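You operate a simulated robot arm through the tools that you are given. There is no shell and no other tool.

The job below is to be done with a simulated two-armed robot. You get a single attempt, and the scene is never put back.

Task
Unpack the storage tub onto the tiered table and seat its lid again.
Fine: the button tin and the paper roll come out. Set down upright: paper roll.
Where things are to end (x, y in the base frame): button tin within 100 mm of [520, 570]; paper roll within 120 mm of [840, 620].

It is judged by the outcome, as a careful person would: the job done as asked, and still so three seconds after it is handed in. It fails if anything else is knocked over, pushed out of place, dropped, spilled or broken. A push-on lid holds only when it is set on centred and level and pressed home; a screw cap is set on level and turned clockwise until tight.

Robot
Two 7-joint arms with fingered hands on one trunk that stands fixed in place. Base frame: the origin is at the foot of the trunk, x ahead of it, y to its left, z up. Readings come in mm, degrees, newtons and seconds.
The left shoulder is at [27, 269, 1022], the right one opposite. Each reaches about 1298 mm from its shoulder. Payload 5 kg a hand.
Tool frame (each hand has its own): the origin (TCP) lies between the finger pads and is the grasp point; the fingertips stand 42 mm ahead of it; z points along the fingers, y is the line along which they close. The gripper opens to 208 mm; its body begins 119 mm behind the TCP. The gripper is a hand of 4 fingers: y runs from the thumb to the fingers, the wrist lies at [0, 0, -317] in the tool frame, and closing takes about 1.5 s.
Orientation is that of the tool frame in the base frame, as a unit quaternion [w, x, y, z]. With the fingers straight down and closing along the base's y, the tool's x points along the base's -x, its y along +y and its z along -z.

Tools
- The arms move only by the tool apply_moves. It takes "left_increments", "right_increments" or both (then of equal length, played together; a hand with none holds still); each is a list of rows, each a list of 6 numbers: the shift along the base's x, y, z in mm, then the turn, a rotation vector about the base's x, y, z in degrees. In form: [[x, y, z, rx, ry, rz], ...]. A call has 1 to 20 rows; each row shifts and turns the commanded pose from where the row before left it. "left_jaw" and "right_jaw" are, for a hand that has rows, the finger opening in mm, from 0 to 208, set as the call begins (left out, the last holds). Each row takes 0.2 s and may step no farther than 50 mm and 8.6 degrees from the row before; otherwise, or with a gripper value out of range, the whole call is refused. Where a pose cannot be reached the arm comes as near as it can. A force on the tool above 40 N (or 10 N above the force at the start of the call, whichever is more), or a blocked arm, ends the call early, and 0.2 s more pass. The fingers move at their own pace (about 153 mm/s each) and stop on an object; they squeeze with about 26 N. The grip force told is the motor's: it shows also when the fingers shut on nothing. Time passes only in rows, and 0.2 s behind the last, so rows that do not move let the fingers close. It gives the time, the measured TCP pose, the force on the tool (base axes), the opening and the grip force at its end, in the units of the frame above (readings bear some noise), with the torque about the TCP (base axes, N m) and any sound that the robot's microphone picked up.
- Cameras (640 x 400 px; columns grow to the right, rows downward): "scene" is now at [169.2, 14.9, 1287.8]; the picture's right is [0.20, -0.98, 0.00], its down [-0.53, -0.11, -0.84] and it looks along [0.82, 0.17, -0.54] (base axes); focal length 244 px, centre (320, 200). "left" rides on the left gripper at [-93, 1, -146] in its tool frame; the picture's right is [-0.01, -1.00, 0.00], its down [0.84, -0.01, -0.54] and it looks along [0.54, -0.01, 0.84] (tool axes); focal length 280 px, centre (320, 200). "right" rides on the right gripper at [94, 1, -146] in its tool frame; the picture's right is [-0.01, 1.00, 0.00], its down [-0.84, -0.01, -0.54] and it looks along [-0.54, -0.01, 0.84] (tool axes); focal length 280 px, centre (320, 200).
- grab_frame(camera): a new picture of that camera. The clock stands still meanwhile.
- move_column(by): moves the trunk up (or, below 0, down) by that many mm; the arms and the scene camera ride with it, the base frame stays. It gives what a move gives, with no picture.
- set_fingers(finger1, finger2, finger3, thumb_bend, hand): sets how far each is bent, from 0 (flat) to 100 (curled in); at 30 the hand is open as for a grip, at 70 the pads meet at the TCP. One left out holds its place. A second passes; each finger stops where it meets its share of the squeeze, and holds until it gets a number again. A gripper value or a shape takes the hand back. It gives what a move gives, with no picture; readings hold the bend of each and the force on the fingers (four entries, about 0 where the hand has none), thumb and palm.
- preshape(shape, hand): the hand has 4 fingers and takes this shape, open, in about a second: jaw (thumb against the fingers, like two jaws); tri (thumb and two fingers); tip (a fingertip pinch); poke (one finger out to press); point (the index stretched); flat (the hand flat); cup (the hand cupped); fist (a fist). The gripper value then closes the fingers along that shape, each until it touches; the sizes above hold for jaw. It gives what a move gives, with no picture.
- aim_head(pan, tilt): turns the head with the scene camera to pan (to the left, within 80 degrees either way) and tilt (down, from -29 to 69), counted from straight ahead of the robot (the tilt from the chest, where the trunk bows). It gives what a move gives.
- probe_pixels(camera, pixels): for up to 12 pixels [column, row] of the newest picture of that camera ("zoom" is the newest enlarged one), the place [x, y, z] in the base frame of the surface seen there, good to about 3 mm. The clock stands still meanwhile.
- zoom(camera, box): a new picture of the part [left, top, right, bottom] of that camera's present view, enlarged. The clock stands still meanwhile.
- job_done(): hands the job in; it is judged then, once.

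Leave the grippers open and the arms clear of the work at the hand-in unless told otherwise.

The tools are called as name(argument=value, ...) on one line, values as JSON. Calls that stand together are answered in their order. apply_moves: Moves the arms, as the interface text tells. Its arguments: {"type":"object","properties":{"left_increments":{"type":"array"},"left_jaw":{"type":"number"},"right_increments":{"type":"array"},"right_jaw":{"type":"number"}},"required":[]} The other tools are called the same way: move_column (by) moves the trunk up or down; preshape (shape, hand) gives the hand a shape; set_fingers (finger1, finger2, finger3, thumb_bend, hand) moves the fingers one by one; aim_head (pan, tilt) turns the head that bears the scene camera; grab_frame (camera) takes a picture; probe_pixels (camera, pixels) gives the place of the surface under pixels of a picture; zoom (camera, box) takes an enlarged picture of a part of a camera's view; job_done () hands the job in.

At the start:

```text
t: 0.0
left_tcp_pos: [584.6, 496.8, 1152.2]
left_tool_rot: [0.0, -0.197, 0.98, 0.001]
left_contact_force: [0.0, 0.4, 0.1]
left_torque: [0.03, -0.03, -0.01]
left_opening: 208.0
left_gripper_force: 0.0
left_shape: jaw
left_bend: [30.0, 30.0, 30.0, 30.0]
left_finger forces: [0.1, 0.0, 0.1, 0.0, 0.0, 0.0]
right_tcp_pos: [676.2, -0.9, 1127.7]
right_tool_rot: [0.001, -0.196, 0.981, 0.0]
right_contact_force: [0.3, -0.3, 0.3]
right_torque: [0.0, -0.01, -0.01]
right_opening: 208.1
right_gripper_force: 0.0
right_shape: jaw
right_bend: [30.0, 30.0, 30.0, 30.0]
right_finger forces: [0.1, 0.0, 0.1, 0.1, 0.1, 0.0]
trunk travel left (down, up): [-400.0, 221.0]
head pan, tilt (commanded): [11.5, 32.8]
```

scene: 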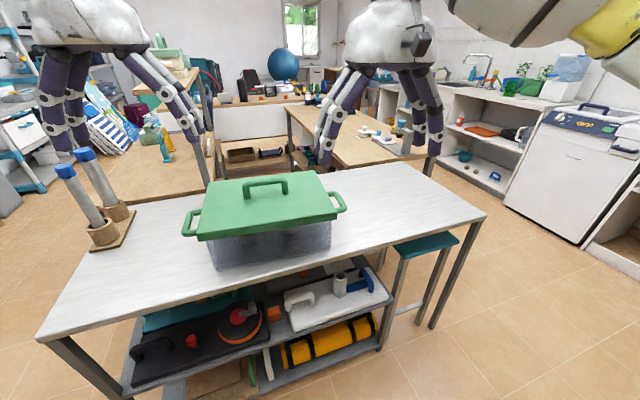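
right: 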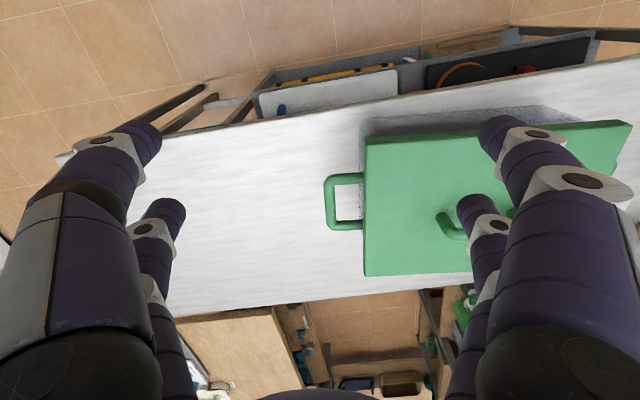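
left: 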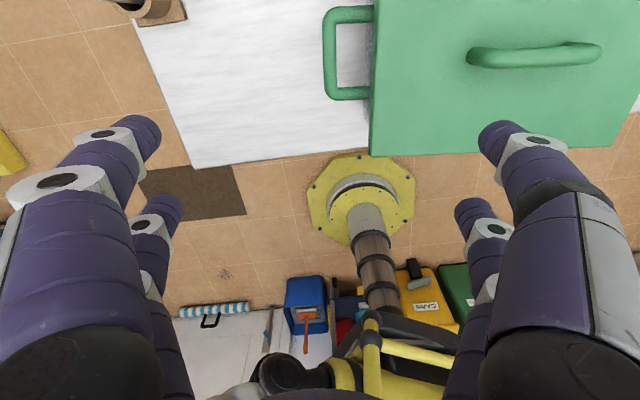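

The scene shows a table with a translucent tub under a green lid with a handle, and a tall double-holder with blue-capped tubes at the table's left. I'll take a new scene picture and probe the lid, its handle and the table.

grab_frame(camera="scene")

probe_pixels(camera="scene", pixels=[[197, 238], [340, 216], [313, 172], [212, 182], [265, 182], [247, 190], [286, 184], [270, 205], [100, 300], [450, 210], [190, 222], [341, 203]])

zoom(camera="scene", box=[160, 140, 380, 290])

```text
taken
```

scene: 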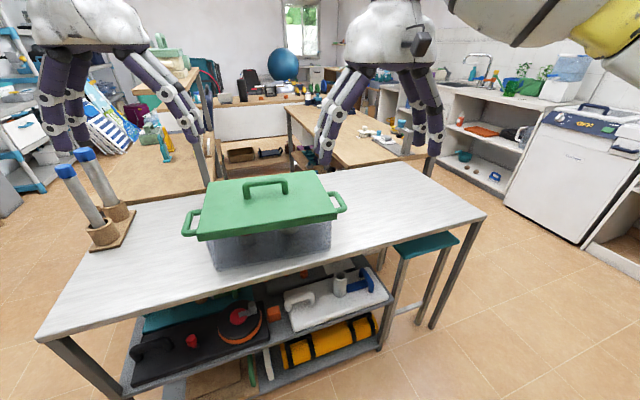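

```text
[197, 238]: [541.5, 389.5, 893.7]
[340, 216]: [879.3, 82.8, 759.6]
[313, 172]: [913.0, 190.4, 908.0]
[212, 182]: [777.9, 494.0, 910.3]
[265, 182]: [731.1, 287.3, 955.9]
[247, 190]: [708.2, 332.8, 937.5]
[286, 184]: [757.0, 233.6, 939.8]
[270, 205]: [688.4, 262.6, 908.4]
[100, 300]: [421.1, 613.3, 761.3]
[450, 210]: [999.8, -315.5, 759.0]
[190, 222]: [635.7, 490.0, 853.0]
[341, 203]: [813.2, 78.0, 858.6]
```

```text
2.67 times, centred on (270, 215) of scene
```

zoom: 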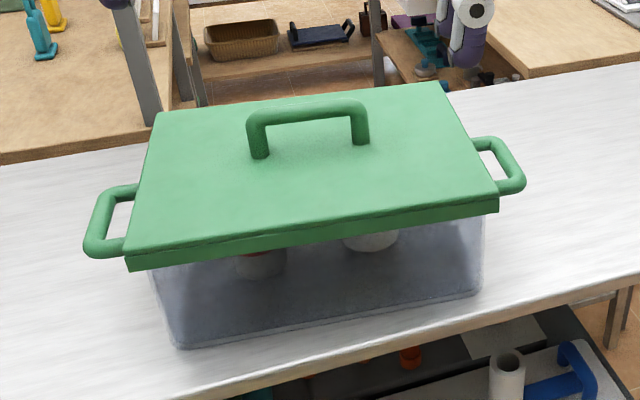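

I read table z ≈ 760, lid top ≈ 908, and side handles ≈ 855. I'll probe the table corners, the tube holder, and more of the lid and handle edges in the zoomed picture.

probe_pixels(camera="zoom", pixels=[[126, 250], [158, 116], [441, 88], [496, 192], [259, 150], [361, 138], [307, 108], [310, 115], [90, 245], [520, 180], [180, 345], [480, 290]])

probe_pixels(camera="scene", pixels=[[40, 335], [485, 213], [415, 162], [130, 200], [92, 245], [128, 243], [65, 172], [85, 155], [105, 240], [122, 215], [165, 215], [380, 180]])

```text
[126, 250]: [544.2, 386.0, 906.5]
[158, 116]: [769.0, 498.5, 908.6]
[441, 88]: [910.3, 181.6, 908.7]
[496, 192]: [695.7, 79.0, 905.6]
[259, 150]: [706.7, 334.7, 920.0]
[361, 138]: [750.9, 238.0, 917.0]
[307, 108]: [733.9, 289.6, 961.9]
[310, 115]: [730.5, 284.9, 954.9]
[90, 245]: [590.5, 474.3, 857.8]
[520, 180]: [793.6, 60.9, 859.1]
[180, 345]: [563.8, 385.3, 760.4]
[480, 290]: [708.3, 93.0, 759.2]
```

```text
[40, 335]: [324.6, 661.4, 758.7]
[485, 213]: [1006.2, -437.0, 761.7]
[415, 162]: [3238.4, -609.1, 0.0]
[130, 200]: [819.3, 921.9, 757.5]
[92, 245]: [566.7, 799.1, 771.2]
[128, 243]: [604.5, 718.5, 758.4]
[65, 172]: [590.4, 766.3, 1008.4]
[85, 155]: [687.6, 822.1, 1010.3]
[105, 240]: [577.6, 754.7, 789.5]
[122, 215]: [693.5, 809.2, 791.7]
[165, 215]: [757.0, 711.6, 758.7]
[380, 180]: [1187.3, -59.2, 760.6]
```

The lid is about 333 × 250 mm, turned roughly 25°, centred near (731, 288). Its handle bar runs along (0.43, −0.90) with its top at z ≈ 962. The tubes at (590, 766) and (688, 822) reach z ≈ 1010, and the hands are above that. I'll shift the left hand left, out of the way, and turn the right hand −88° in the air so its fingers close across the bar.

apply_moves(left_increments=[[0, 15, 0, 0, 0, 0], [0, 15, 0, 0, 0, 0], [0, 15, 0, 0, 0, 0], [0, 15, 0, 0, 0, 0], [0, 15, 0, 0, 0, 0], [0, 15, 0, 0, 0, 0], [0, 10, 0, 0, 0, 0], [0, 0, 0, 0, 0, 0], [0, 0, 0, 0, 0, 0], [0, 0, 0, 0, 0, 0], [0, 0, 0, 0, 0, 0]], right_increments=[[0, 0, 5, 0, 0, -8], [0, 0, 5, 0, 0, -8], [0, 0, 5, 0, 0, -8], [0, 0, 5, 0, 0, -8], [0, 0, 5, 0, 0, -8], [0, 0, 0, 0, 0, -8], [0, 0, 0, 0, 0, -8], [0, 0, 0, 0, 0, -8], [0, 0, 0, 0, 0, -8], [0, 0, 0, 0, 0, -8], [0, 0, 0, 0, 0, -8]])

```text
t: 2.4
left_tcp_pos: [585.8, 594.7, 1150.6]
left_tool_rot: [-0.001, -0.196, 0.981, 0.0]
left_contact_force: [-0.1, -0.3, -0.4]
left_torque: [0.01, -0.03, -0.01]
left_opening: 207.7
left_gripper_force: 0.1
left_shape: jaw
left_bend: [30.0, 30.0, 30.0, 30.0]
left_finger forces: [0.0, 0.0, 0.0, 0.1, 0.0, 0.0]
right_tcp_pos: [676.1, 0.3, 1152.7]
right_tool_rot: [0.0, 0.541, 0.841, 0.001]
right_contact_force: [-1.1, 0.4, -0.2]
right_torque: [0.0, -0.02, 0.01]
right_opening: 207.9
right_gripper_force: 0.1
right_shape: jaw
right_bend: [30.0, 30.0, 30.0, 30.0]
right_finger forces: [0.0, 0.1, 0.1, 0.0, 0.0, 0.0]
trunk travel left (down, up): [-400.0, 221.0]
head pan, tilt (commanded): [11.5, 32.8]
```

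The right hand turned fully, and its closing axis is now at 24.5°. I'll carry it above the handle at about (733, 288) with fingertips well above the lid, then look.

apply_moves(right_increments=[[7, 36, -6, 0, 0, 0], [7, 36, -6, 0, 0, 0], [7, 36, -6, 0, 0, 0], [7, 36, -6, 0, 0, 0], [7, 36, -6, 0, 0, 0], [7, 36, -6, 0, 0, 0], [7, 36, -6, 0, 0, 0], [8, 36, -6, 0, 0, 0], [0, 0, 0, 0, 0, 0]])

grab_frame(camera="right")

grab_frame(camera="scene")

```text
t: 3.9
left_tcp_pos: [585.4, 595.8, 1148.8]
left_tool_rot: [-0.001, -0.198, 0.98, 0.002]
left_contact_force: [1.3, -1.0, 0.1]
left_torque: [0.05, 0.17, 0.01]
left_opening: 208.0
left_gripper_force: 0.1
left_shape: jaw
left_bend: [30.0, 30.0, 30.0, 30.0]
left_finger forces: [0.1, 0.0, 0.1, 0.1, 0.1, 0.1]
right_tcp_pos: [768.0, 116.5, 1174.9]
right_tool_rot: [-0.029, 0.582, 0.811, 0.052]
right_contact_force: [2.7, 0.2, -0.3]
right_torque: [-0.04, 0.29, 0.03]
right_opening: 207.8
right_gripper_force: 0.0
right_shape: jaw
right_bend: [30.0, 30.0, 30.0, 30.0]
right_finger forces: [0.0, 0.0, 0.0, 0.0, 0.1, 0.1]
right hand out of reach, approached as far as the arm can: row 6, 7
trunk travel left (down, up): [-400.0, 221.0]
head pan, tilt (commanded): [11.5, 32.8]
stopped in row 7 (right hand): the arm was blocked; the commanded pose is now the measured one
```

```text
taken
```

right: 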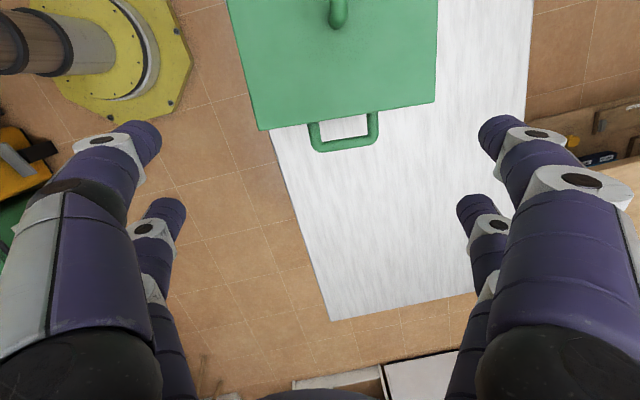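

```text
taken
```

scene: 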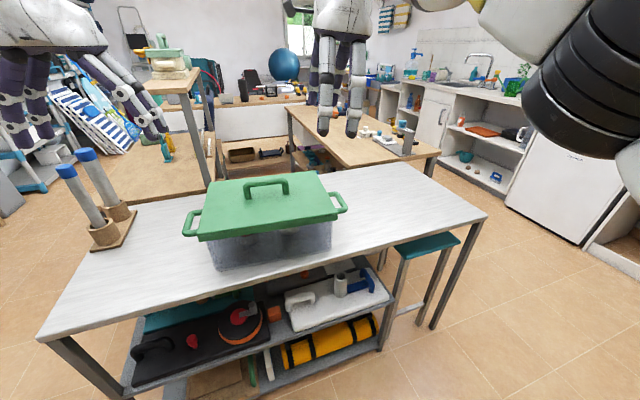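

The right hand in this orientation is blocked at (768, 117, 1175), which is out of reach. I'll level it, bring it back right, and turn it the other way (about +186°) so the fingers face the robot side instead.

apply_moves(right_increments=[[-15, -30, 0, -3.4, 0.4, 0], [-15, -30, 0, -3.4, 0.4, 0], [-15, -30, 0, 0, 0, 0], [-15, -10, 0, 0, 0, 8.4], [0, 0, 0, 0, 0, 8.5], [0, 0, 0, 0, 0, 8.5], [0, 0, 0, 0, 0, 8.5], [0, 0, 0, 0, 0, 8.5], [0, 0, 0, 0, 0, 8.5], [0, 0, 0, 0, 0, 8.5], [0, 0, 0, 0, 0, 8.5], [0, 0, 0, 0, 0, 8.5], [0, 0, 0, 0, 0, 8.5], [0, 0, 0, 0, 0, 8.5], [0, 0, 0, 0, 0, 8.5], [0, 0, 0, 0, 0, 0]])

```text
t: 7.3
left_tcp_pos: [585.1, 594.0, 1150.0]
left_tool_rot: [-0.001, -0.196, 0.981, 0.0]
left_contact_force: [0.8, -0.5, -0.4]
left_torque: [0.0, -0.01, -0.01]
left_opening: 207.8
left_gripper_force: 0.0
left_shape: jaw
left_bend: [30.0, 30.0, 30.0, 30.0]
left_finger forces: [0.0, 0.1, 0.0, 0.0, 0.0, 0.0]
right_tcp_pos: [706.1, 19.3, 1171.6]
right_tool_rot: [0.001, -0.265, 0.964, -0.001]
right_contact_force: [-0.3, -0.2, 0.3]
right_torque: [0.03, 0.02, -0.02]
right_opening: 207.7
right_gripper_force: 0.0
right_shape: jaw
right_bend: [30.0, 30.0, 30.0, 30.0]
right_finger forces: [0.1, 0.0, 0.0, 0.0, 0.1, 0.1]
trunk travel left (down, up): [-400.0, 221.0]
head pan, tilt (commanded): [11.5, 32.8]
```

The hand is level and its yaw is now about 121°. I'll turn another 84° to reach 205°, where the thumb is on the far side.

apply_moves(right_increments=[[0, 0, 0, 0, 0, 8.43], [0, 0, 0, 0, 0, 8.43], [0, 0, 0, 0, 0, 8.43], [0, 0, 0, 0, 0, 8.43], [0, 0, 0, 0, 0, 8.43], [0, 0, 0, 0, 0, 8.43], [0, 0, 0, 0, 0, 8.43], [0, 0, 0, 0, 0, 8.43], [0, 0, 0, 0, 0, 8.43], [0, 0, 0, 0, 0, 8.43], [0, 0, 0, 0, 0, 0]])

```text
t: 9.7
left_tcp_pos: [586.0, 594.6, 1148.9]
left_tool_rot: [0.0, -0.196, 0.981, 0.0]
left_contact_force: [-0.1, 0.1, 0.1]
left_torque: [0.01, 0.01, -0.04]
left_opening: 207.8
left_gripper_force: 0.2
left_shape: jaw
left_bend: [30.0, 30.0, 30.0, 30.0]
left_finger forces: [0.1, 0.0, 0.1, 0.0, 0.0, 0.0]
right_tcp_pos: [705.2, 19.2, 1171.4]
right_tool_rot: [-0.002, 0.844, -0.537, -0.001]
right_contact_force: [0.8, -0.4, -0.7]
right_torque: [0.0, -0.01, -0.03]
right_opening: 208.2
right_gripper_force: 0.0
right_shape: jaw
right_bend: [30.0, 30.0, 30.0, 30.0]
right_finger forces: [0.0, 0.0, 0.1, 0.0, 0.0, 0.1]
trunk travel left (down, up): [-400.0, 221.0]
head pan, tilt (commanded): [11.5, 32.8]
```

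The yaw is now 205°, as wanted. I'll carry the hand toward the handle, stopping high.

apply_moves(right_increments=[[3.5, 33.6, -5, 0, 0, 0], [3.5, 33.6, -5, 0, 0, 0], [3.5, 33.6, -5, 0, 0, 0], [3.5, 33.6, -5, 0, 0, 0], [3.5, 33.6, -5, 0, 0, 0], [3.5, 33.6, -5, 0, 0, 0], [3.5, 33.6, -5, 0, 0, 0], [3.5, 33.6, -5, 0, 0, 0], [0, 0, 0, 0, 0, 0]])

grab_frame(camera="right")

grab_frame(camera="scene")

```text
t: 11.1
left_tcp_pos: [585.1, 596.4, 1147.0]
left_tool_rot: [-0.002, -0.197, 0.98, 0.0]
left_contact_force: [0.5, 2.0, -0.6]
left_torque: [-0.28, 0.04, -0.01]
left_opening: 208.0
left_gripper_force: 0.2
left_shape: jaw
left_bend: [30.0, 30.0, 30.0, 30.0]
left_finger forces: [0.0, 0.0, 0.1, 0.1, 0.0, 0.1]
right_tcp_pos: [778.1, 82.5, 1201.0]
right_tool_rot: [-0.049, 0.806, -0.589, -0.019]
right_contact_force: [1.2, 2.6, -1.2]
right_torque: [-0.35, 0.16, 0.04]
right_opening: 208.0
right_gripper_force: 0.1
right_shape: jaw
right_bend: [30.0, 30.0, 30.0, 30.0]
right_finger forces: [0.0, 0.1, 0.0, 0.1, 0.0, 0.0]
right hand out of reach, approached as far as the arm can: row 5, 6
trunk travel left (down, up): [-400.0, 221.0]
head pan, tilt (commanded): [11.5, 32.8]
stopped in row 6 (right hand): the arm was blocked; the commanded pose is now the measured one
```

```text
taken
```

right: 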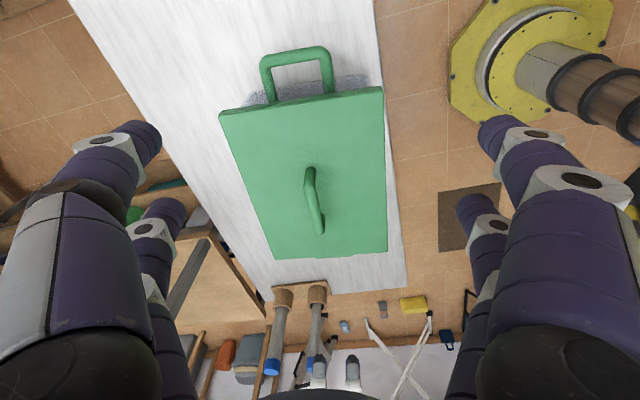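

```text
taken
```

scene: 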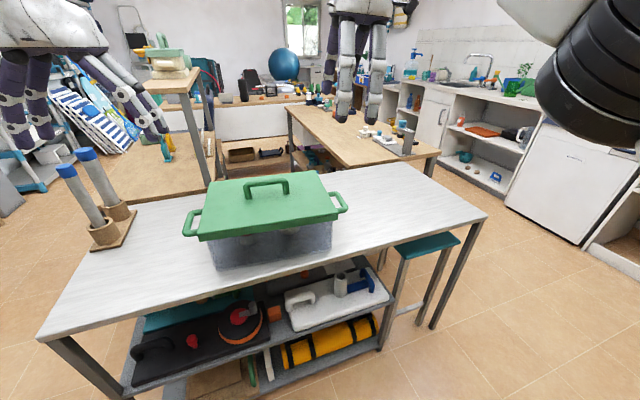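

Both stops happened with the wrist high and far from the shoulder, so height is limiting reach. I'll raise the trunk 200 mm so the shoulders are nearer the wrist's level.

move_column(by=200)

```text
t: 13.2
left_tcp_pos: [586.4, 593.1, 1347.6]
left_tool_rot: [-0.003, -0.195, 0.981, 0.001]
left_contact_force: [0.7, -0.2, 0.2]
left_torque: [-0.02, 0.04, 0.0]
left_opening: 208.1
left_gripper_force: 0.0
left_shape: jaw
left_bend: [30.0, 30.0, 30.0, 30.0]
left_finger forces: [0.0, 0.1, 0.0, 0.0, 0.0, 0.0]
right_tcp_pos: [794.0, 40.0, 1414.1]
right_tool_rot: [-0.062, 0.791, -0.607, -0.026]
right_contact_force: [0.4, 0.8, -0.4]
right_torque: [-0.01, 0.01, 0.01]
right_opening: 208.3
right_gripper_force: 0.0
right_shape: jaw
right_bend: [30.0, 30.0, 30.0, 30.0]
right_finger forces: [0.0, 0.1, 0.1, 0.0, 0.0, 0.0]
trunk travel left (down, up): [-600.0, 21.0]
head pan, tilt (commanded): [11.5, 32.8]
```

The trunk rose. The right hand now reads (794, 40, 1414) with a slight tilt. I'll lower both hands to working height and re-read before correcting the tilt.

apply_moves(left_increments=[[0, 0, -25, 0, 0, 0], [0, 0, -25, 0, 0, 0], [0, 0, -25, 0, 0, 0], [0, 0, -25, 0, 0, 0], [0, 0, -25, 0, 0, 0], [0, 0, -25, 0, 0, 0], [0, 0, 0, 0, 0, 0], [0, 0, 0, 0, 0, 0]], right_increments=[[-10, 0, -35, 0, 0, 0], [-10, 0, -35, 0, 0, 0], [-10, 0, -35, 0, 0, 0], [-10, 0, -35, 0, 0, 0], [-10, 0, -35, 0, 0, 0], [-10, 0, -35, 0, 0, 0], [0, 0, 0, 0, 0, 0], [0, 0, 0, 0, 0, 0]])

```text
t: 15.0
left_tcp_pos: [587.6, 595.5, 1200.2]
left_tool_rot: [-0.001, -0.196, 0.981, 0.001]
left_contact_force: [1.2, 0.6, 0.0]
left_torque: [0.04, 0.02, 0.02]
left_opening: 207.7
left_gripper_force: 0.0
left_shape: jaw
left_bend: [30.0, 30.0, 30.0, 30.0]
left_finger forces: [0.0, 0.0, 0.0, 0.0, 0.1, 0.0]
right_tcp_pos: [712.3, 76.4, 1191.4]
right_tool_rot: [-0.049, 0.806, -0.589, -0.02]
right_contact_force: [0.5, -0.1, -0.2]
right_torque: [0.01, 0.02, -0.01]
right_opening: 208.2
right_gripper_force: 0.1
right_shape: jaw
right_bend: [30.0, 30.0, 30.0, 30.0]
right_finger forces: [0.0, 0.0, 0.0, 0.0, 0.0, 0.0]
trunk travel left (down, up): [-600.0, 21.0]
head pan, tilt (commanded): [11.5, 32.8]
```

Now at (712, 76, 1191). I'll level the tilt, correct the yaw to 205°, and move to above the handle at z ≈ 1062.

apply_moves(right_increments=[[0, 0, -16, -3, 0.7, 0], [0, 0, -16, -2.9, 0.76, 0], [2.6, 26.5, -16, 0, 0, 3.65], [2.6, 26.5, -16, 0, 0, 3.65], [2.6, 26.5, -16, 0, 0, 0], [2.6, 26.5, -16, 0, 0, 0], [2.6, 26.5, -16, 0, 0, 0], [2.6, 26.5, -16, 0, 0, 0], [2.6, 26.5, 0, 0, 0, 0], [2.6, 26.5, 0, 0, 0, 0], [0, 0, 0, 0, 0, 0]])

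grab_frame(camera="right")

grab_frame(camera="scene")

```text
t: 17.6
left_tcp_pos: [588.2, 594.2, 1200.9]
left_tool_rot: [-0.002, -0.195, 0.981, 0.002]
left_contact_force: [1.7, -1.0, -0.6]
left_torque: [0.11, 0.17, -0.03]
left_opening: 207.9
left_gripper_force: 0.1
left_shape: jaw
left_bend: [30.0, 30.0, 30.0, 30.0]
left_finger forces: [0.0, 0.1, 0.0, 0.0, 0.0, 0.1]
right_tcp_pos: [798.2, 175.9, 1069.7]
right_tool_rot: [-0.006, 0.813, -0.583, -0.002]
right_contact_force: [0.8, 0.2, -0.8]
right_torque: [0.08, 0.11, -0.01]
right_opening: 207.8
right_gripper_force: 0.0
right_shape: jaw
right_bend: [30.0, 30.0, 30.0, 30.0]
right_finger forces: [0.0, 0.1, 0.0, 0.0, 0.0, 0.0]
right hand out of reach, approached as far as the arm can: row 9, 10
trunk travel left (down, up): [-600.0, 21.0]
head pan, tilt (commanded): [11.5, 32.8]
stopped in row 11 (right hand): the arm was blocked; the commanded pose is now the measured one
```

```text
taken
```

right: 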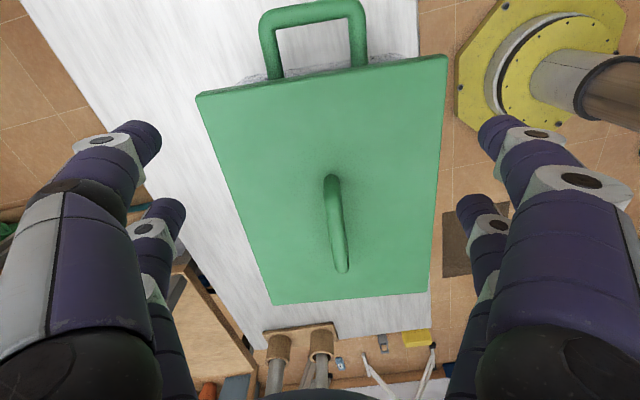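

```text
taken
```

scene: 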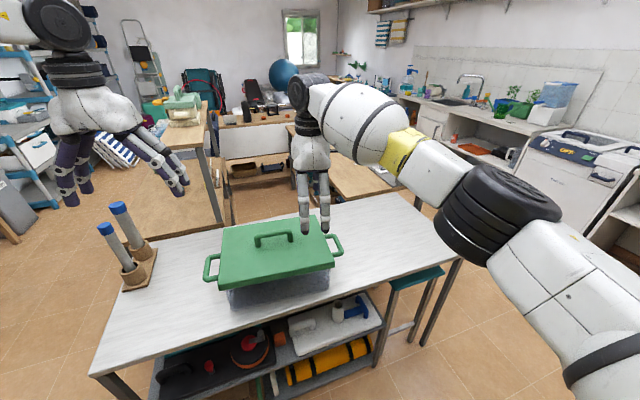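

The arm stops short at (798, 176); it looks nearly straight and the yaw of 205° is near the limit. The handle is about 110 mm long and the gripper opens to 208 mm. So I can also grip the handle lengthwise, legs between thumb and fingers, with the hand near its natural yaw of about 115°. I'll back off and turn −84° to test that orientation.

apply_moves(right_increments=[[-20, -20, 10, -0.7, 0.2, 0], [-20, -20, 10, 0, 0, 0], [-20, -20, 10, 0, 0, 0], [-20, -15, 10, 0, 0, 0], [0, 0, 0, 0, 0, -8.4], [0, 0, 0, 0, 0, -8.4], [0, 0, 0, 0, 0, -8.4], [0, 0, 0, 0, 0, -8.4], [0, 0, 0, 0, 0, -8.4], [0, 0, 0, 0, 0, -8.4], [0, 0, 0, 0, 0, -8.4], [0, 0, 0, 0, 0, -8.4], [0, 0, 0, 0, 0, -8.4], [0, 0, 0, 0, 0, -8.2], [0, 0, 0, 0, 0, 0]])

```text
t: 20.8
left_tcp_pos: [586.8, 593.7, 1200.2]
left_tool_rot: [-0.001, -0.196, 0.981, 0.002]
left_contact_force: [-0.5, -0.1, -0.2]
left_torque: [0.02, -0.03, 0.0]
left_opening: 207.9
left_gripper_force: 0.1
left_shape: jaw
left_bend: [30.0, 30.0, 30.0, 30.0]
left_finger forces: [0.1, 0.0, 0.1, 0.0, 0.0, 0.0]
right_tcp_pos: [713.5, 107.8, 1110.2]
right_tool_rot: [-0.002, -0.217, 0.976, 0.0]
right_contact_force: [-0.4, 0.6, 0.1]
right_torque: [0.0, 0.02, 0.03]
right_opening: 208.3
right_gripper_force: 0.1
right_shape: jaw
right_bend: [30.0, 30.0, 30.0, 30.0]
right_finger forces: [0.0, 0.0, 0.1, 0.0, 0.0, 0.0]
trunk travel left (down, up): [-600.0, 21.0]
head pan, tilt (commanded): [11.5, 32.8]
```

The yaw is 115°, aligned with the bar. I'll move toward above the handle at about z 1060.

apply_moves(right_increments=[[3.3, 30, -8, 0, 0, 0], [3.3, 30, -8, 0, 0, 0], [3.3, 30, -8, 0, 0, 0], [3.3, 30, -8, 0, 0, 0], [3.3, 30, -8, 0, 0, 0], [3.3, 30, -8, 0, 0, 0], [0, 0, 0, 0, 0, 0]])

grab_frame(camera="right")

grab_frame(camera="scene")

```text
t: 22.6
left_tcp_pos: [589.3, 593.2, 1201.5]
left_tool_rot: [-0.002, -0.195, 0.981, 0.002]
left_contact_force: [1.0, -0.9, -0.3]
left_torque: [0.15, 0.13, 0.02]
left_opening: 208.0
left_gripper_force: 0.0
left_shape: jaw
left_bend: [30.0, 30.0, 30.0, 30.0]
left_finger forces: [0.0, 0.1, 0.0, 0.1, 0.0, 0.0]
right_tcp_pos: [793.7, 179.1, 1073.6]
right_tool_rot: [-0.001, -0.165, 0.986, 0.007]
right_contact_force: [0.8, -1.1, -0.2]
right_torque: [0.1, 0.16, 0.0]
right_opening: 207.8
right_gripper_force: 0.1
right_shape: jaw
right_bend: [30.0, 30.0, 30.0, 30.0]
right_finger forces: [0.1, 0.0, 0.0, 0.0, 0.1, 0.0]
right hand out of reach, approached as far as the arm can: row 6
trunk travel left (down, up): [-600.0, 21.0]
head pan, tilt (commanded): [11.5, 32.8]
stopped in row 7 (right hand): the arm was blocked; the commanded pose is now the measured one
```

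```text
taken
```

right: 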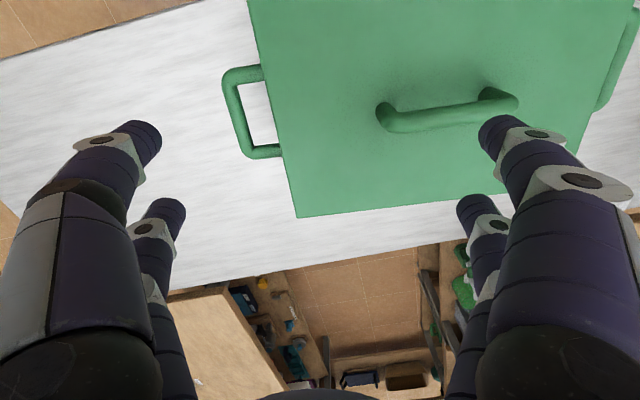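

```text
taken
```

scene: 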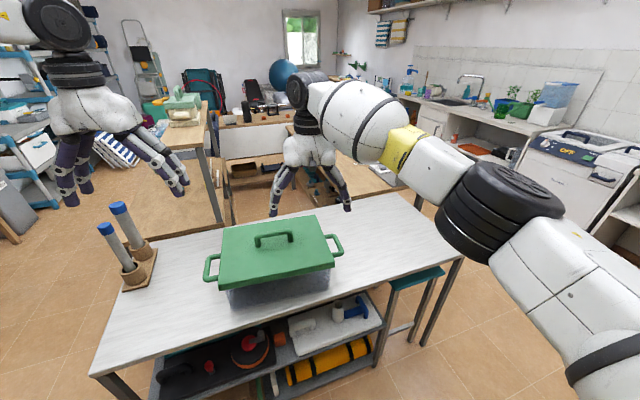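

The arm stops at the same place with either yaw, so the limit is how far the right arm swings across the body. Tilting the hand about its closing axis would put the wrist more to the right. I'll return, turn to yaw 205°, tilt 25° with the wrist leaning right, and test the reach.

apply_moves(right_increments=[[-20, -20, 10, 0, 0, 0], [-20, -20, 10, 0, 0, 0], [-20, -20, 10, 0, 0, 0], [-15, -10, 5, 0, 0, 0], [0, 0, 0, 0, 0, 8], [0, 0, 0, 0, 0, 8], [0, 0, 0, 0, 0, 8], [0, 0, 0, 0, 0, 8], [0, 0, 0, 0, 0, 8], [0, 0, 0, 0, 0, 8], [0, 0, 0, 0, 0, 8], [0, 0, 0, 0, 0, 8], [0, 0, 0, 0, 0, 8], [0, 0, 0, 0, 0, 8], [0, 0, 0, 0, 0, 8], [0, 0, 0, 0, 0, 8], [0, 10, 0, 7.55, 3.53, 0], [0, 10, 0, 7.55, 3.53, 0], [0, 10, 0, 7.55, 3.53, 0], [0, 0, 0, 0, 0, 0]])

```text
t: 26.8
left_tcp_pos: [586.0, 595.4, 1201.1]
left_tool_rot: [-0.001, -0.195, 0.981, 0.0]
left_contact_force: [-1.3, 0.9, -0.2]
left_torque: [-0.03, -0.07, 0.0]
left_opening: 207.9
left_gripper_force: 0.0
left_shape: jaw
left_bend: [30.0, 30.0, 30.0, 30.0]
left_finger forces: [0.0, 0.1, 0.0, 0.1, 0.0, 0.0]
right_tcp_pos: [712.6, 146.4, 1108.5]
right_tool_rot: [-0.113, 0.826, -0.519, -0.187]
right_contact_force: [0.1, 0.8, -0.2]
right_torque: [-0.04, -0.05, 0.0]
right_opening: 207.9
right_gripper_force: 0.1
right_shape: jaw
right_bend: [30.0, 30.0, 30.0, 30.0]
right_finger forces: [0.0, 0.0, 0.1, 0.0, 0.0, 0.0]
trunk travel left (down, up): [-600.0, 21.0]
head pan, tilt (commanded): [11.5, 32.8]
```

The tilt and closing axis are as intended: tool z ≈ (−0.19, 0.38, −0.90) and tool y ≈ (−0.90, −0.43, 0). I'll move toward the point above the handle.

apply_moves(right_increments=[[4, 28.4, -9.6, 0, 0, 0], [4, 28.4, -9.6, 0, 0, 0], [4, 28.4, -9.6, 0, 0, 0], [4, 28.4, -9.6, 0, 0, 0], [4, 28.4, -9.6, 0, 0, 0], [0, 0, 0, 0, 0, 0]])

grab_frame(camera="right")

grab_frame(camera="scene")

```text
t: 28.4
left_tcp_pos: [587.3, 593.2, 1200.5]
left_tool_rot: [-0.002, -0.195, 0.981, 0.003]
left_contact_force: [1.0, -1.2, -0.1]
left_torque: [0.16, 0.21, -0.02]
left_opening: 207.9
left_gripper_force: 0.0
left_shape: jaw
left_bend: [30.0, 30.0, 30.0, 30.0]
left_finger forces: [0.1, 0.0, 0.1, 0.0, 0.0, 0.1]
right_tcp_pos: [765.8, 242.0, 1044.7]
right_tool_rot: [-0.107, 0.812, -0.544, -0.185]
right_contact_force: [0.7, -0.7, -1.0]
right_torque: [0.13, 0.18, 0.01]
right_opening: 208.1
right_gripper_force: 0.1
right_shape: jaw
right_bend: [30.0, 30.0, 30.0, 30.0]
right_finger forces: [0.0, 0.1, 0.0, 0.0, 0.0, 0.1]
trunk travel left (down, up): [-600.0, 21.0]
head pan, tilt (commanded): [11.5, 32.8]
stopped in row 6 (right hand): the arm was blocked; the commanded pose is now the measured one
```

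```text
taken
```

right: 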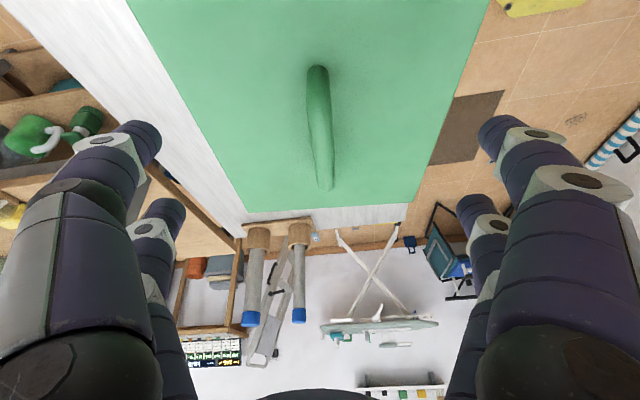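

```text
taken
```

scene: 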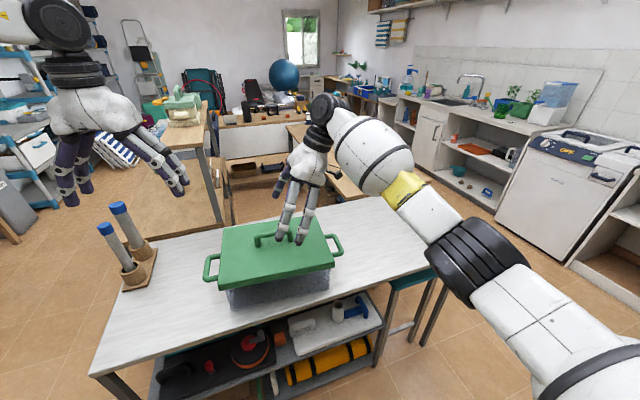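

The right arm is physically blocked near y ≈ 242, so it can't work the handle. The left arm sits well for the tub, so it will do the lid and the items, and the right arm will move out of the way. First I'll retract the right arm to the right side.

apply_moves(right_increments=[[-15, -40, 15, 0, 0, 0], [-15, -40, 15, 0, 0, 0], [-15, -40, 15, 0, 0, 0], [-15, -40, 15, -7.55, -3.53, 0], [-15, -40, 15, -7.55, -3.53, 0], [-15, -40, 10, -7.55, -3.53, -8], [-15, -40, 10, 0, 0, -8], [-15, -40, 0, 0, 0, -8], [-15, -40, 0, 0, 0, -8], [-15, -40, 0, 0, 0, -8], [-15, -40, 0, 0, 0, -8], [-15, -40, 0, 0, 0, -8], [-15, -40, 0, 0, 0, -8], [-15, -40, 0, 0, 0, -8], [-15, -20, 0, 0, 0, -8], [0, 0, 0, 0, 0, 0]])

grab_frame(camera="scene")

grab_frame(camera="left")

```text
refused: row 6 steps farther than a row can; nothing moved
```

```text
taken
```

scene: 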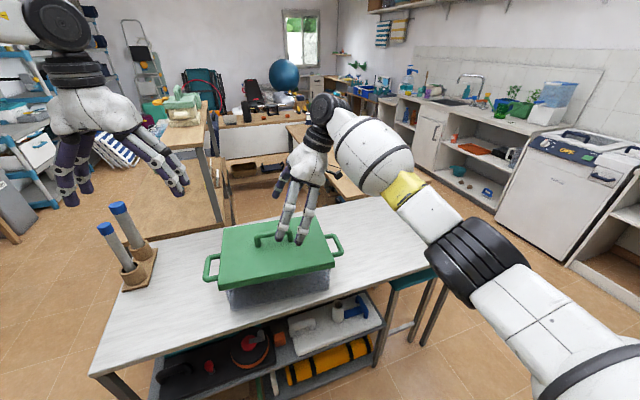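

```text
taken
```

left: 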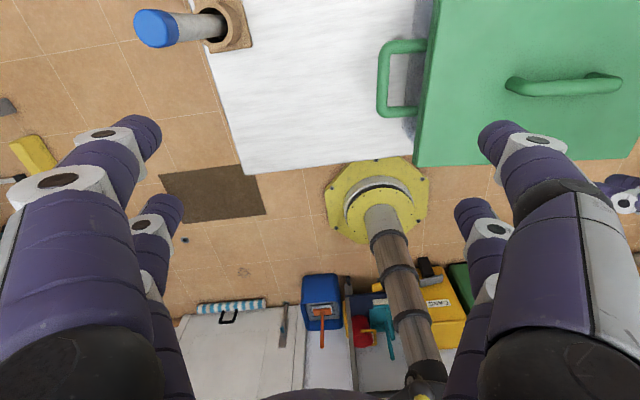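

The call was refused because row 6 turned too far in one step; nothing moved. I'll resend it with the tilt and yaw in separate rows.

apply_moves(right_increments=[[-15, -40, 15, 0, 0, 0], [-15, -40, 15, 0, 0, 0], [-15, -40, 15, 0, 0, 0], [-15, -40, 15, -7.5, -3.5, 0], [-15, -40, 15, -7.5, -3.5, 0], [-15, -40, 10, -7.5, -3.5, 0], [-15, -40, 10, 0, 0, -8], [-15, -40, 0, 0, 0, -8], [-15, -40, 0, 0, 0, -8], [-15, -40, 0, 0, 0, -8], [-15, -40, 0, 0, 0, -8], [-15, -40, 0, 0, 0, -8], [-15, -40, 0, 0, 0, -8], [-15, -40, 0, 0, 0, -8], [-15, -20, 0, 0, 0, -8], [0, 0, 0, 0, 0, 0]])

grab_frame(camera="scene")

```text
t: 31.8
left_tcp_pos: [586.5, 595.0, 1201.9]
left_tool_rot: [-0.001, -0.195, 0.981, 0.002]
left_contact_force: [-0.1, 0.1, 0.0]
left_torque: [0.01, 0.01, 0.02]
left_opening: 207.9
left_gripper_force: 0.0
left_shape: jaw
left_bend: [30.0, 30.0, 30.0, 30.0]
left_finger forces: [0.1, 0.1, 0.0, 0.0, 0.0, 0.0]
right_tcp_pos: [536.2, -329.7, 1138.2]
right_tool_rot: [-0.004, -0.347, 0.938, 0.004]
right_contact_force: [-0.1, 0.7, 0.4]
right_torque: [0.0, 0.05, 0.02]
right_opening: 207.9
right_gripper_force: 0.0
right_shape: jaw
right_bend: [30.0, 30.0, 30.0, 30.0]
right_finger forces: [0.0, 0.1, 0.0, 0.1, 0.0, 0.1]
trunk travel left (down, up): [-600.0, 21.0]
head pan, tilt (commanded): [11.5, 32.8]
```

```text
taken
```

scene: 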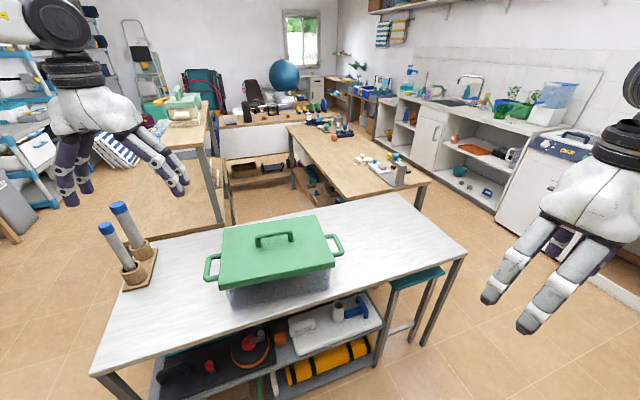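

The right arm is clear of the table. I'll zoom in on the lid from the higher viewpoint and probe the geometry precisely, along with the table's right-hand area where the lid can lie.

zoom(camera="scene", box=[190, 200, 360, 310])

probe_pixels(camera="scene", pixels=[[90, 374], [465, 251], [392, 194], [142, 239], [330, 206], [118, 240], [157, 250], [125, 290], [342, 250], [205, 270], [300, 330], [420, 270]])

```text
3.64 times, centred on (275, 255) of scene
```

zoom: 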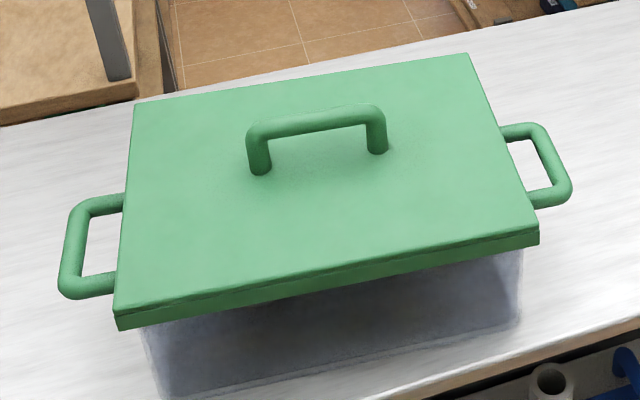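

```text
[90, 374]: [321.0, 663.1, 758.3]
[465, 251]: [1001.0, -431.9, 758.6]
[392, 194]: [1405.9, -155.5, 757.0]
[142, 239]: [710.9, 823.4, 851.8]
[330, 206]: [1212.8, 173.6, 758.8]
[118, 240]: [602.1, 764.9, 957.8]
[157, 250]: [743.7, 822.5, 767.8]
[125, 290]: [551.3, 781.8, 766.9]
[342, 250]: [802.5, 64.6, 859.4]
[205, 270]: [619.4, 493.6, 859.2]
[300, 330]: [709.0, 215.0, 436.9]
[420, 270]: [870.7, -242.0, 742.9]
```

probe_pixels(camera="zoom", pixels=[[117, 312], [134, 104], [467, 54], [539, 232], [117, 328], [539, 245], [256, 172], [379, 150], [316, 119], [320, 125], [256, 122], [375, 106]])

probe_pixels(camera="zoom", pixels=[[155, 370], [520, 300], [522, 258], [145, 335], [80, 208], [75, 285], [537, 132], [563, 195], [260, 110], [372, 96], [250, 150], [384, 125]])

```text
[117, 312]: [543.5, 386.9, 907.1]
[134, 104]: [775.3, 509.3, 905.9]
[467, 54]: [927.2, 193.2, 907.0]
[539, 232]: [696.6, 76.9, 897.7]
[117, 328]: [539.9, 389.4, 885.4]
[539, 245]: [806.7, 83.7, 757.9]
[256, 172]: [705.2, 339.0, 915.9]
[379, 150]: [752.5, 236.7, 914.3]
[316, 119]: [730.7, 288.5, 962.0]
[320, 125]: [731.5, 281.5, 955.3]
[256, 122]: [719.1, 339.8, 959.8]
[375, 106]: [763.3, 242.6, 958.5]
```

```text
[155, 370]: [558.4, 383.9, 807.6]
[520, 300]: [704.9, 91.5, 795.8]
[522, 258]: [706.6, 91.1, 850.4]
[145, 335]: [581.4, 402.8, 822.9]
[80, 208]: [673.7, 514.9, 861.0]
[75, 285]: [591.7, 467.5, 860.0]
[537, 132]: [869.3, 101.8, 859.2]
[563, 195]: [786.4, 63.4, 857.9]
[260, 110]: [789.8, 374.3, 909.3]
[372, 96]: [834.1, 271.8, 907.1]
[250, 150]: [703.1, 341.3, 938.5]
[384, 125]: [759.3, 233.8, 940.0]
```

The lid measures about 348 × 260 mm with a 22 mm skirt, centred near (736, 292) and turned about 26°. The handle bar is centred near (737, 291) with its axis at z ≈ 952. The lid can lie on the free right part of the table around (945, −86). Before taking the lid, I'll dry-run the left hand to that spot, turned −87° and tilted 18° with the wrist leaning back left, to check reach.

apply_moves(left_increments=[[10, -10, 0, 0, 0, -7.9], [10, -10, 0, 0, 0, -7.9], [10, -10, 0, 0, 0, -7.9], [10, -10, 0, 0, 0, -7.9], [10, -10, 0, 0, 0, -7.9], [10, -10, 0, 0, 0, -7.9], [0, -10, 0, 0, 0, -7.9], [0, -10, 0, 0, 0, -7.9], [0, -10, 0, 0, 0, -7.9], [0, -10, 0, 0, 0, -7.9], [0, -10, 0, 0, 0, -8], [0, 0, 0, -5.4, -2.6, 0], [0, 0, 0, -5.4, -2.6, 0], [0, 0, 0, -5.4, -2.6, 0], [0, 0, 0, 0, 0, 0]])

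```text
t: 35.0
left_tcp_pos: [646.2, 483.0, 1201.5]
left_tool_rot: [0.133, 0.528, 0.835, -0.081]
left_contact_force: [0.3, -0.7, 0.3]
left_torque: [0.21, 0.0, 0.02]
left_opening: 207.7
left_gripper_force: 0.0
left_shape: jaw
left_bend: [30.0, 30.0, 30.0, 30.0]
left_finger forces: [0.0, 0.1, 0.1, 0.0, 0.0, 0.1]
right_tcp_pos: [534.9, -333.8, 1138.6]
right_tool_rot: [-0.003, -0.348, 0.938, 0.004]
right_contact_force: [0.5, -1.6, 0.5]
right_torque: [0.14, -0.03, -0.02]
right_opening: 208.0
right_gripper_force: 0.0
right_shape: jaw
right_bend: [30.0, 30.0, 30.0, 30.0]
right_finger forces: [0.0, 0.0, 0.1, 0.1, 0.1, 0.1]
trunk travel left (down, up): [-600.0, 21.0]
head pan, tilt (commanded): [11.5, 32.8]
```

The left hand is oriented as intended: tool z ≈ (0.14, −0.28, −0.95) and the closing axis is at 25.4°. I'll continue the dry run to above the right part of the table.

apply_moves(left_increments=[[19.9, -37.9, 0, 0, 0, 0], [19.9, -37.9, 0, 0, 0, 0], [19.9, -37.9, 0, 0, 0, 0], [19.9, -37.9, 0, 0, 0, 0], [19.9, -37.9, 0, 0, 0, 0], [19.9, -37.9, -16, 0, 0, 0], [19.9, -37.9, -16, 0, 0, 0], [19.9, -37.9, -24, 0, 0, 0], [19.9, -37.9, -24, 0, 0, 0], [19.9, -37.9, -24, 0, 0, 0], [19.9, -37.9, -24, 0, 0, 0], [19.9, -37.9, -24, 0, 0, 0], [19.9, -37.9, -24, 0, 0, 0], [19.9, -37.9, -24, 0, 0, 0], [19.9, -37.9, -24, 0, 0, 0], [0, 0, -26, 0, 0, 0], [0, 0, 0, 0, 0, 0]])

grab_frame(camera="scene")

grab_frame(camera="left")

```text
t: 38.6
left_tcp_pos: [756.5, 151.7, 983.3]
left_tool_rot: [0.134, 0.527, 0.835, -0.081]
left_contact_force: [0.3, -1.4, 1.0]
left_torque: [0.01, -0.01, 0.02]
left_opening: 207.9
left_gripper_force: 0.1
left_shape: jaw
left_bend: [30.0, 30.0, 30.0, 30.0]
left_finger forces: [0.0, 0.1, 0.0, 0.0, 0.0, 0.0]
left hand out of reach, approached as far as the arm can: row 9, 10, 11, 12, 13, 14, 15, 16
right_tcp_pos: [534.9, -331.7, 1140.3]
right_tool_rot: [-0.003, -0.347, 0.938, 0.002]
right_contact_force: [0.7, -0.5, -0.1]
right_torque: [0.01, -0.03, 0.0]
right_opening: 208.1
right_gripper_force: 0.0
right_shape: jaw
right_bend: [30.0, 30.0, 30.0, 30.0]
right_finger forces: [0.0, 0.0, 0.0, 0.0, 0.1, 0.1]
trunk travel left (down, up): [-600.0, 21.0]
head pan, tilt (commanded): [11.5, 32.8]
```

```text
taken
```

scene: 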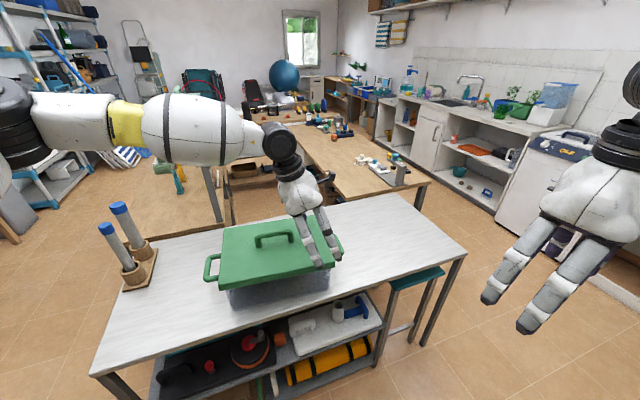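

```text
taken
```

left: 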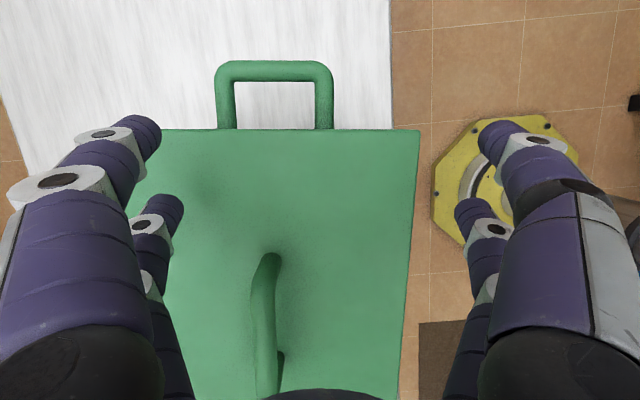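

The left hand stops at about (756, 152) in this posture, so it can't set the lid far right. A better idea for the right arm: keep the grip across the bar but tilt the hand about the bar's axis, with the wrist leaning toward the robot. The wrist is then closer and the elbow can bend. First I'll back the left hand out the way it came.

apply_moves(left_increments=[[0, 0, 26, 0, 0, 0], [-19.9, 37.9, 24, 0, 0, 0], [-19.9, 37.9, 24, 0, 0, 0], [-19.9, 37.9, 24, 0, 0, 0], [-19.9, 37.9, 24, 0, 0, 0], [-19.9, 37.9, 24, 0, 0, 0], [-19.9, 37.9, 24, 0, 0, 0], [-19.9, 37.9, 24, 0, 0, 0], [-19.9, 37.9, 24, 0, 0, 0], [0, 0, 0, 0, 0, 0]])

```text
t: 40.8
left_tcp_pos: [595.0, 459.2, 1204.4]
left_tool_rot: [0.132, 0.527, 0.836, -0.081]
left_contact_force: [-0.3, -1.2, -0.5]
left_torque: [0.06, 0.08, -0.01]
left_opening: 208.0
left_gripper_force: 0.1
left_shape: jaw
left_bend: [30.0, 30.0, 30.0, 30.0]
left_finger forces: [0.1, 0.0, 0.0, 0.1, 0.0, 0.0]
right_tcp_pos: [537.2, -331.7, 1137.7]
right_tool_rot: [-0.004, -0.348, 0.938, 0.003]
right_contact_force: [0.6, -1.2, -0.2]
right_torque: [0.04, 0.01, -0.01]
right_opening: 208.2
right_gripper_force: 0.0
right_shape: jaw
right_bend: [30.0, 30.0, 30.0, 30.0]
right_finger forces: [0.0, 0.0, 0.0, 0.0, 0.0, 0.0]
trunk travel left (down, up): [-600.0, 21.0]
head pan, tilt (commanded): [11.5, 32.8]
```

The left hand backed out cleanly. Now I'll level and park it at the left near (560, 640), and bring the right hand to about (650, 100) at yaw 205°, tilted 25° about the bar axis with its wrist leaning toward the robot.

apply_moves(left_increments=[[0, 15, 0, 5.4, 2.6, 0], [0, 15, 0, 5.4, 2.6, 0], [0, 15, 0, 5.4, 2.6, 0], [-3, 15, 0, 0, 0, 7.9], [-3, 15, 0, 0, 0, 7.9], [-3, 15, 0, 0, 0, 7.9], [-3, 15, 0, 0, 0, 7.9], [-3, 15, 0, 0, 0, 7.9], [-3, 15, 0, 0, 0, 7.9], [-3, 15, 0, 0, 0, 7.9], [-3, 15, 0, 0, 0, 7.9], [0, 10, 0, 0, 0, 7.9], [0, 0, 0, 0, 0, 7.9], [0, 0, 0, 0, 0, 7.9], [0, 0, 0, 0, 0, 0], [0, 0, 0, 0, 0, 0]], right_increments=[[9.4, 36, -1.5, 0, 0, 8.3], [9.4, 36, -1.5, 0, 0, 8.3], [9.4, 36, -1.5, 0, 0, 8.3], [9.4, 36, -1.5, 0, 0, 8.3], [9.4, 36, -1.5, 0, 0, 8.3], [9.4, 36, -1.5, 0, 0, 8.3], [9.4, 36, -1.5, 0, 0, 8.3], [9.4, 36, -1.5, 0, 0, 8.3], [9.4, 36, -1.5, 0, 0, 8.2], [9.4, 36, -1.5, 0, 0, 0], [9.4, 36, -1.5, 0, 0, 0], [9.4, 36, -1.5, 0, 0, 0], [0, 0, 0, 3.6, -7.5, 0], [0, 0, 0, 3.6, -7.5, 0], [0, 0, 0, 3.6, -7.5, 0], [0, 0, 0, 0, 0, 0]])

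```text
t: 44.2
left_tcp_pos: [572.0, 635.1, 1203.6]
left_tool_rot: [-0.003, -0.195, 0.981, 0.0]
left_contact_force: [0.2, 0.8, -0.1]
left_torque: [-0.12, 0.02, 0.0]
left_opening: 208.0
left_gripper_force: 0.1
left_shape: jaw
left_bend: [30.0, 30.0, 30.0, 30.0]
left_finger forces: [0.0, 0.0, 0.1, 0.1, 0.1, 0.0]
right_tcp_pos: [649.5, 100.2, 1123.8]
right_tool_rot: [-0.179, 0.826, -0.523, 0.114]
right_contact_force: [0.0, 0.1, -0.4]
right_torque: [-0.12, 0.0, -0.05]
right_opening: 208.1
right_gripper_force: 0.0
right_shape: jaw
right_bend: [30.0, 30.0, 30.0, 30.0]
right_finger forces: [0.0, 0.1, 0.1, 0.1, 0.0, 0.0]
trunk travel left (down, up): [-600.0, 21.0]
head pan, tilt (commanded): [11.5, 32.8]
```

The right hand is tilted as intended: tool z ≈ (0.38, 0.18, −0.91), with the bar along tool x. I'll move it to the pre-grasp point about 80 mm back from the bar.

apply_moves(right_increments=[[6.5, 21.9, -10.6, 0, 0, 0], [6.5, 21.9, -10.6, 0, 0, 0], [6.5, 21.9, -10.6, 0, 0, 0], [6.5, 21.9, -10.6, 0, 0, 0], [6.5, 21.9, -10.6, 0, 0, 0], [6.5, 21.9, -10.6, 0, 0, 0], [6.5, 21.9, -10.6, 0, 0, 0], [6.5, 21.9, -10.6, 0, 0, 0], [0, 0, 0, 0, 0, 0]])

grab_frame(camera="scene")

grab_frame(camera="right")

```text
t: 46.2
left_tcp_pos: [571.7, 631.9, 1204.2]
left_tool_rot: [-0.001, -0.194, 0.981, 0.001]
left_contact_force: [-0.2, 1.0, 0.6]
left_torque: [0.05, 0.0, 0.05]
left_opening: 208.3
left_gripper_force: 0.1
left_shape: jaw
left_bend: [30.0, 30.0, 30.0, 30.0]
left_finger forces: [0.0, 0.1, 0.1, 0.0, 0.1, 0.0]
right_tcp_pos: [700.2, 273.8, 1039.5]
right_tool_rot: [-0.178, 0.825, -0.523, 0.114]
right_contact_force: [0.4, 0.2, -0.1]
right_torque: [0.02, 0.02, 0.04]
right_opening: 208.0
right_gripper_force: 0.0
right_shape: jaw
right_bend: [30.0, 30.0, 30.0, 30.0]
right_finger forces: [0.1, 0.0, 0.0, 0.1, 0.0, 0.1]
trunk travel left (down, up): [-600.0, 21.0]
head pan, tilt (commanded): [11.5, 32.8]
```

```text
taken
```

scene: 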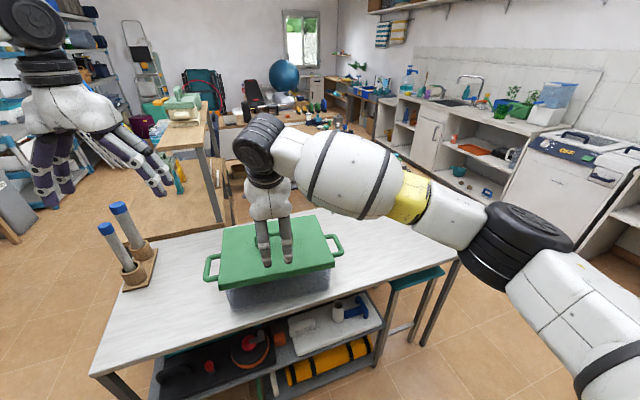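

```text
taken
```

right: 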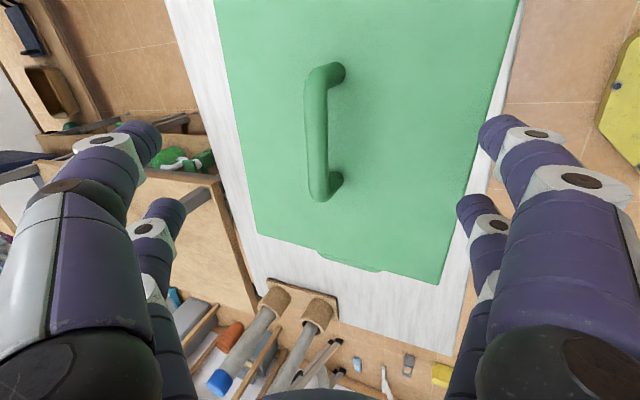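

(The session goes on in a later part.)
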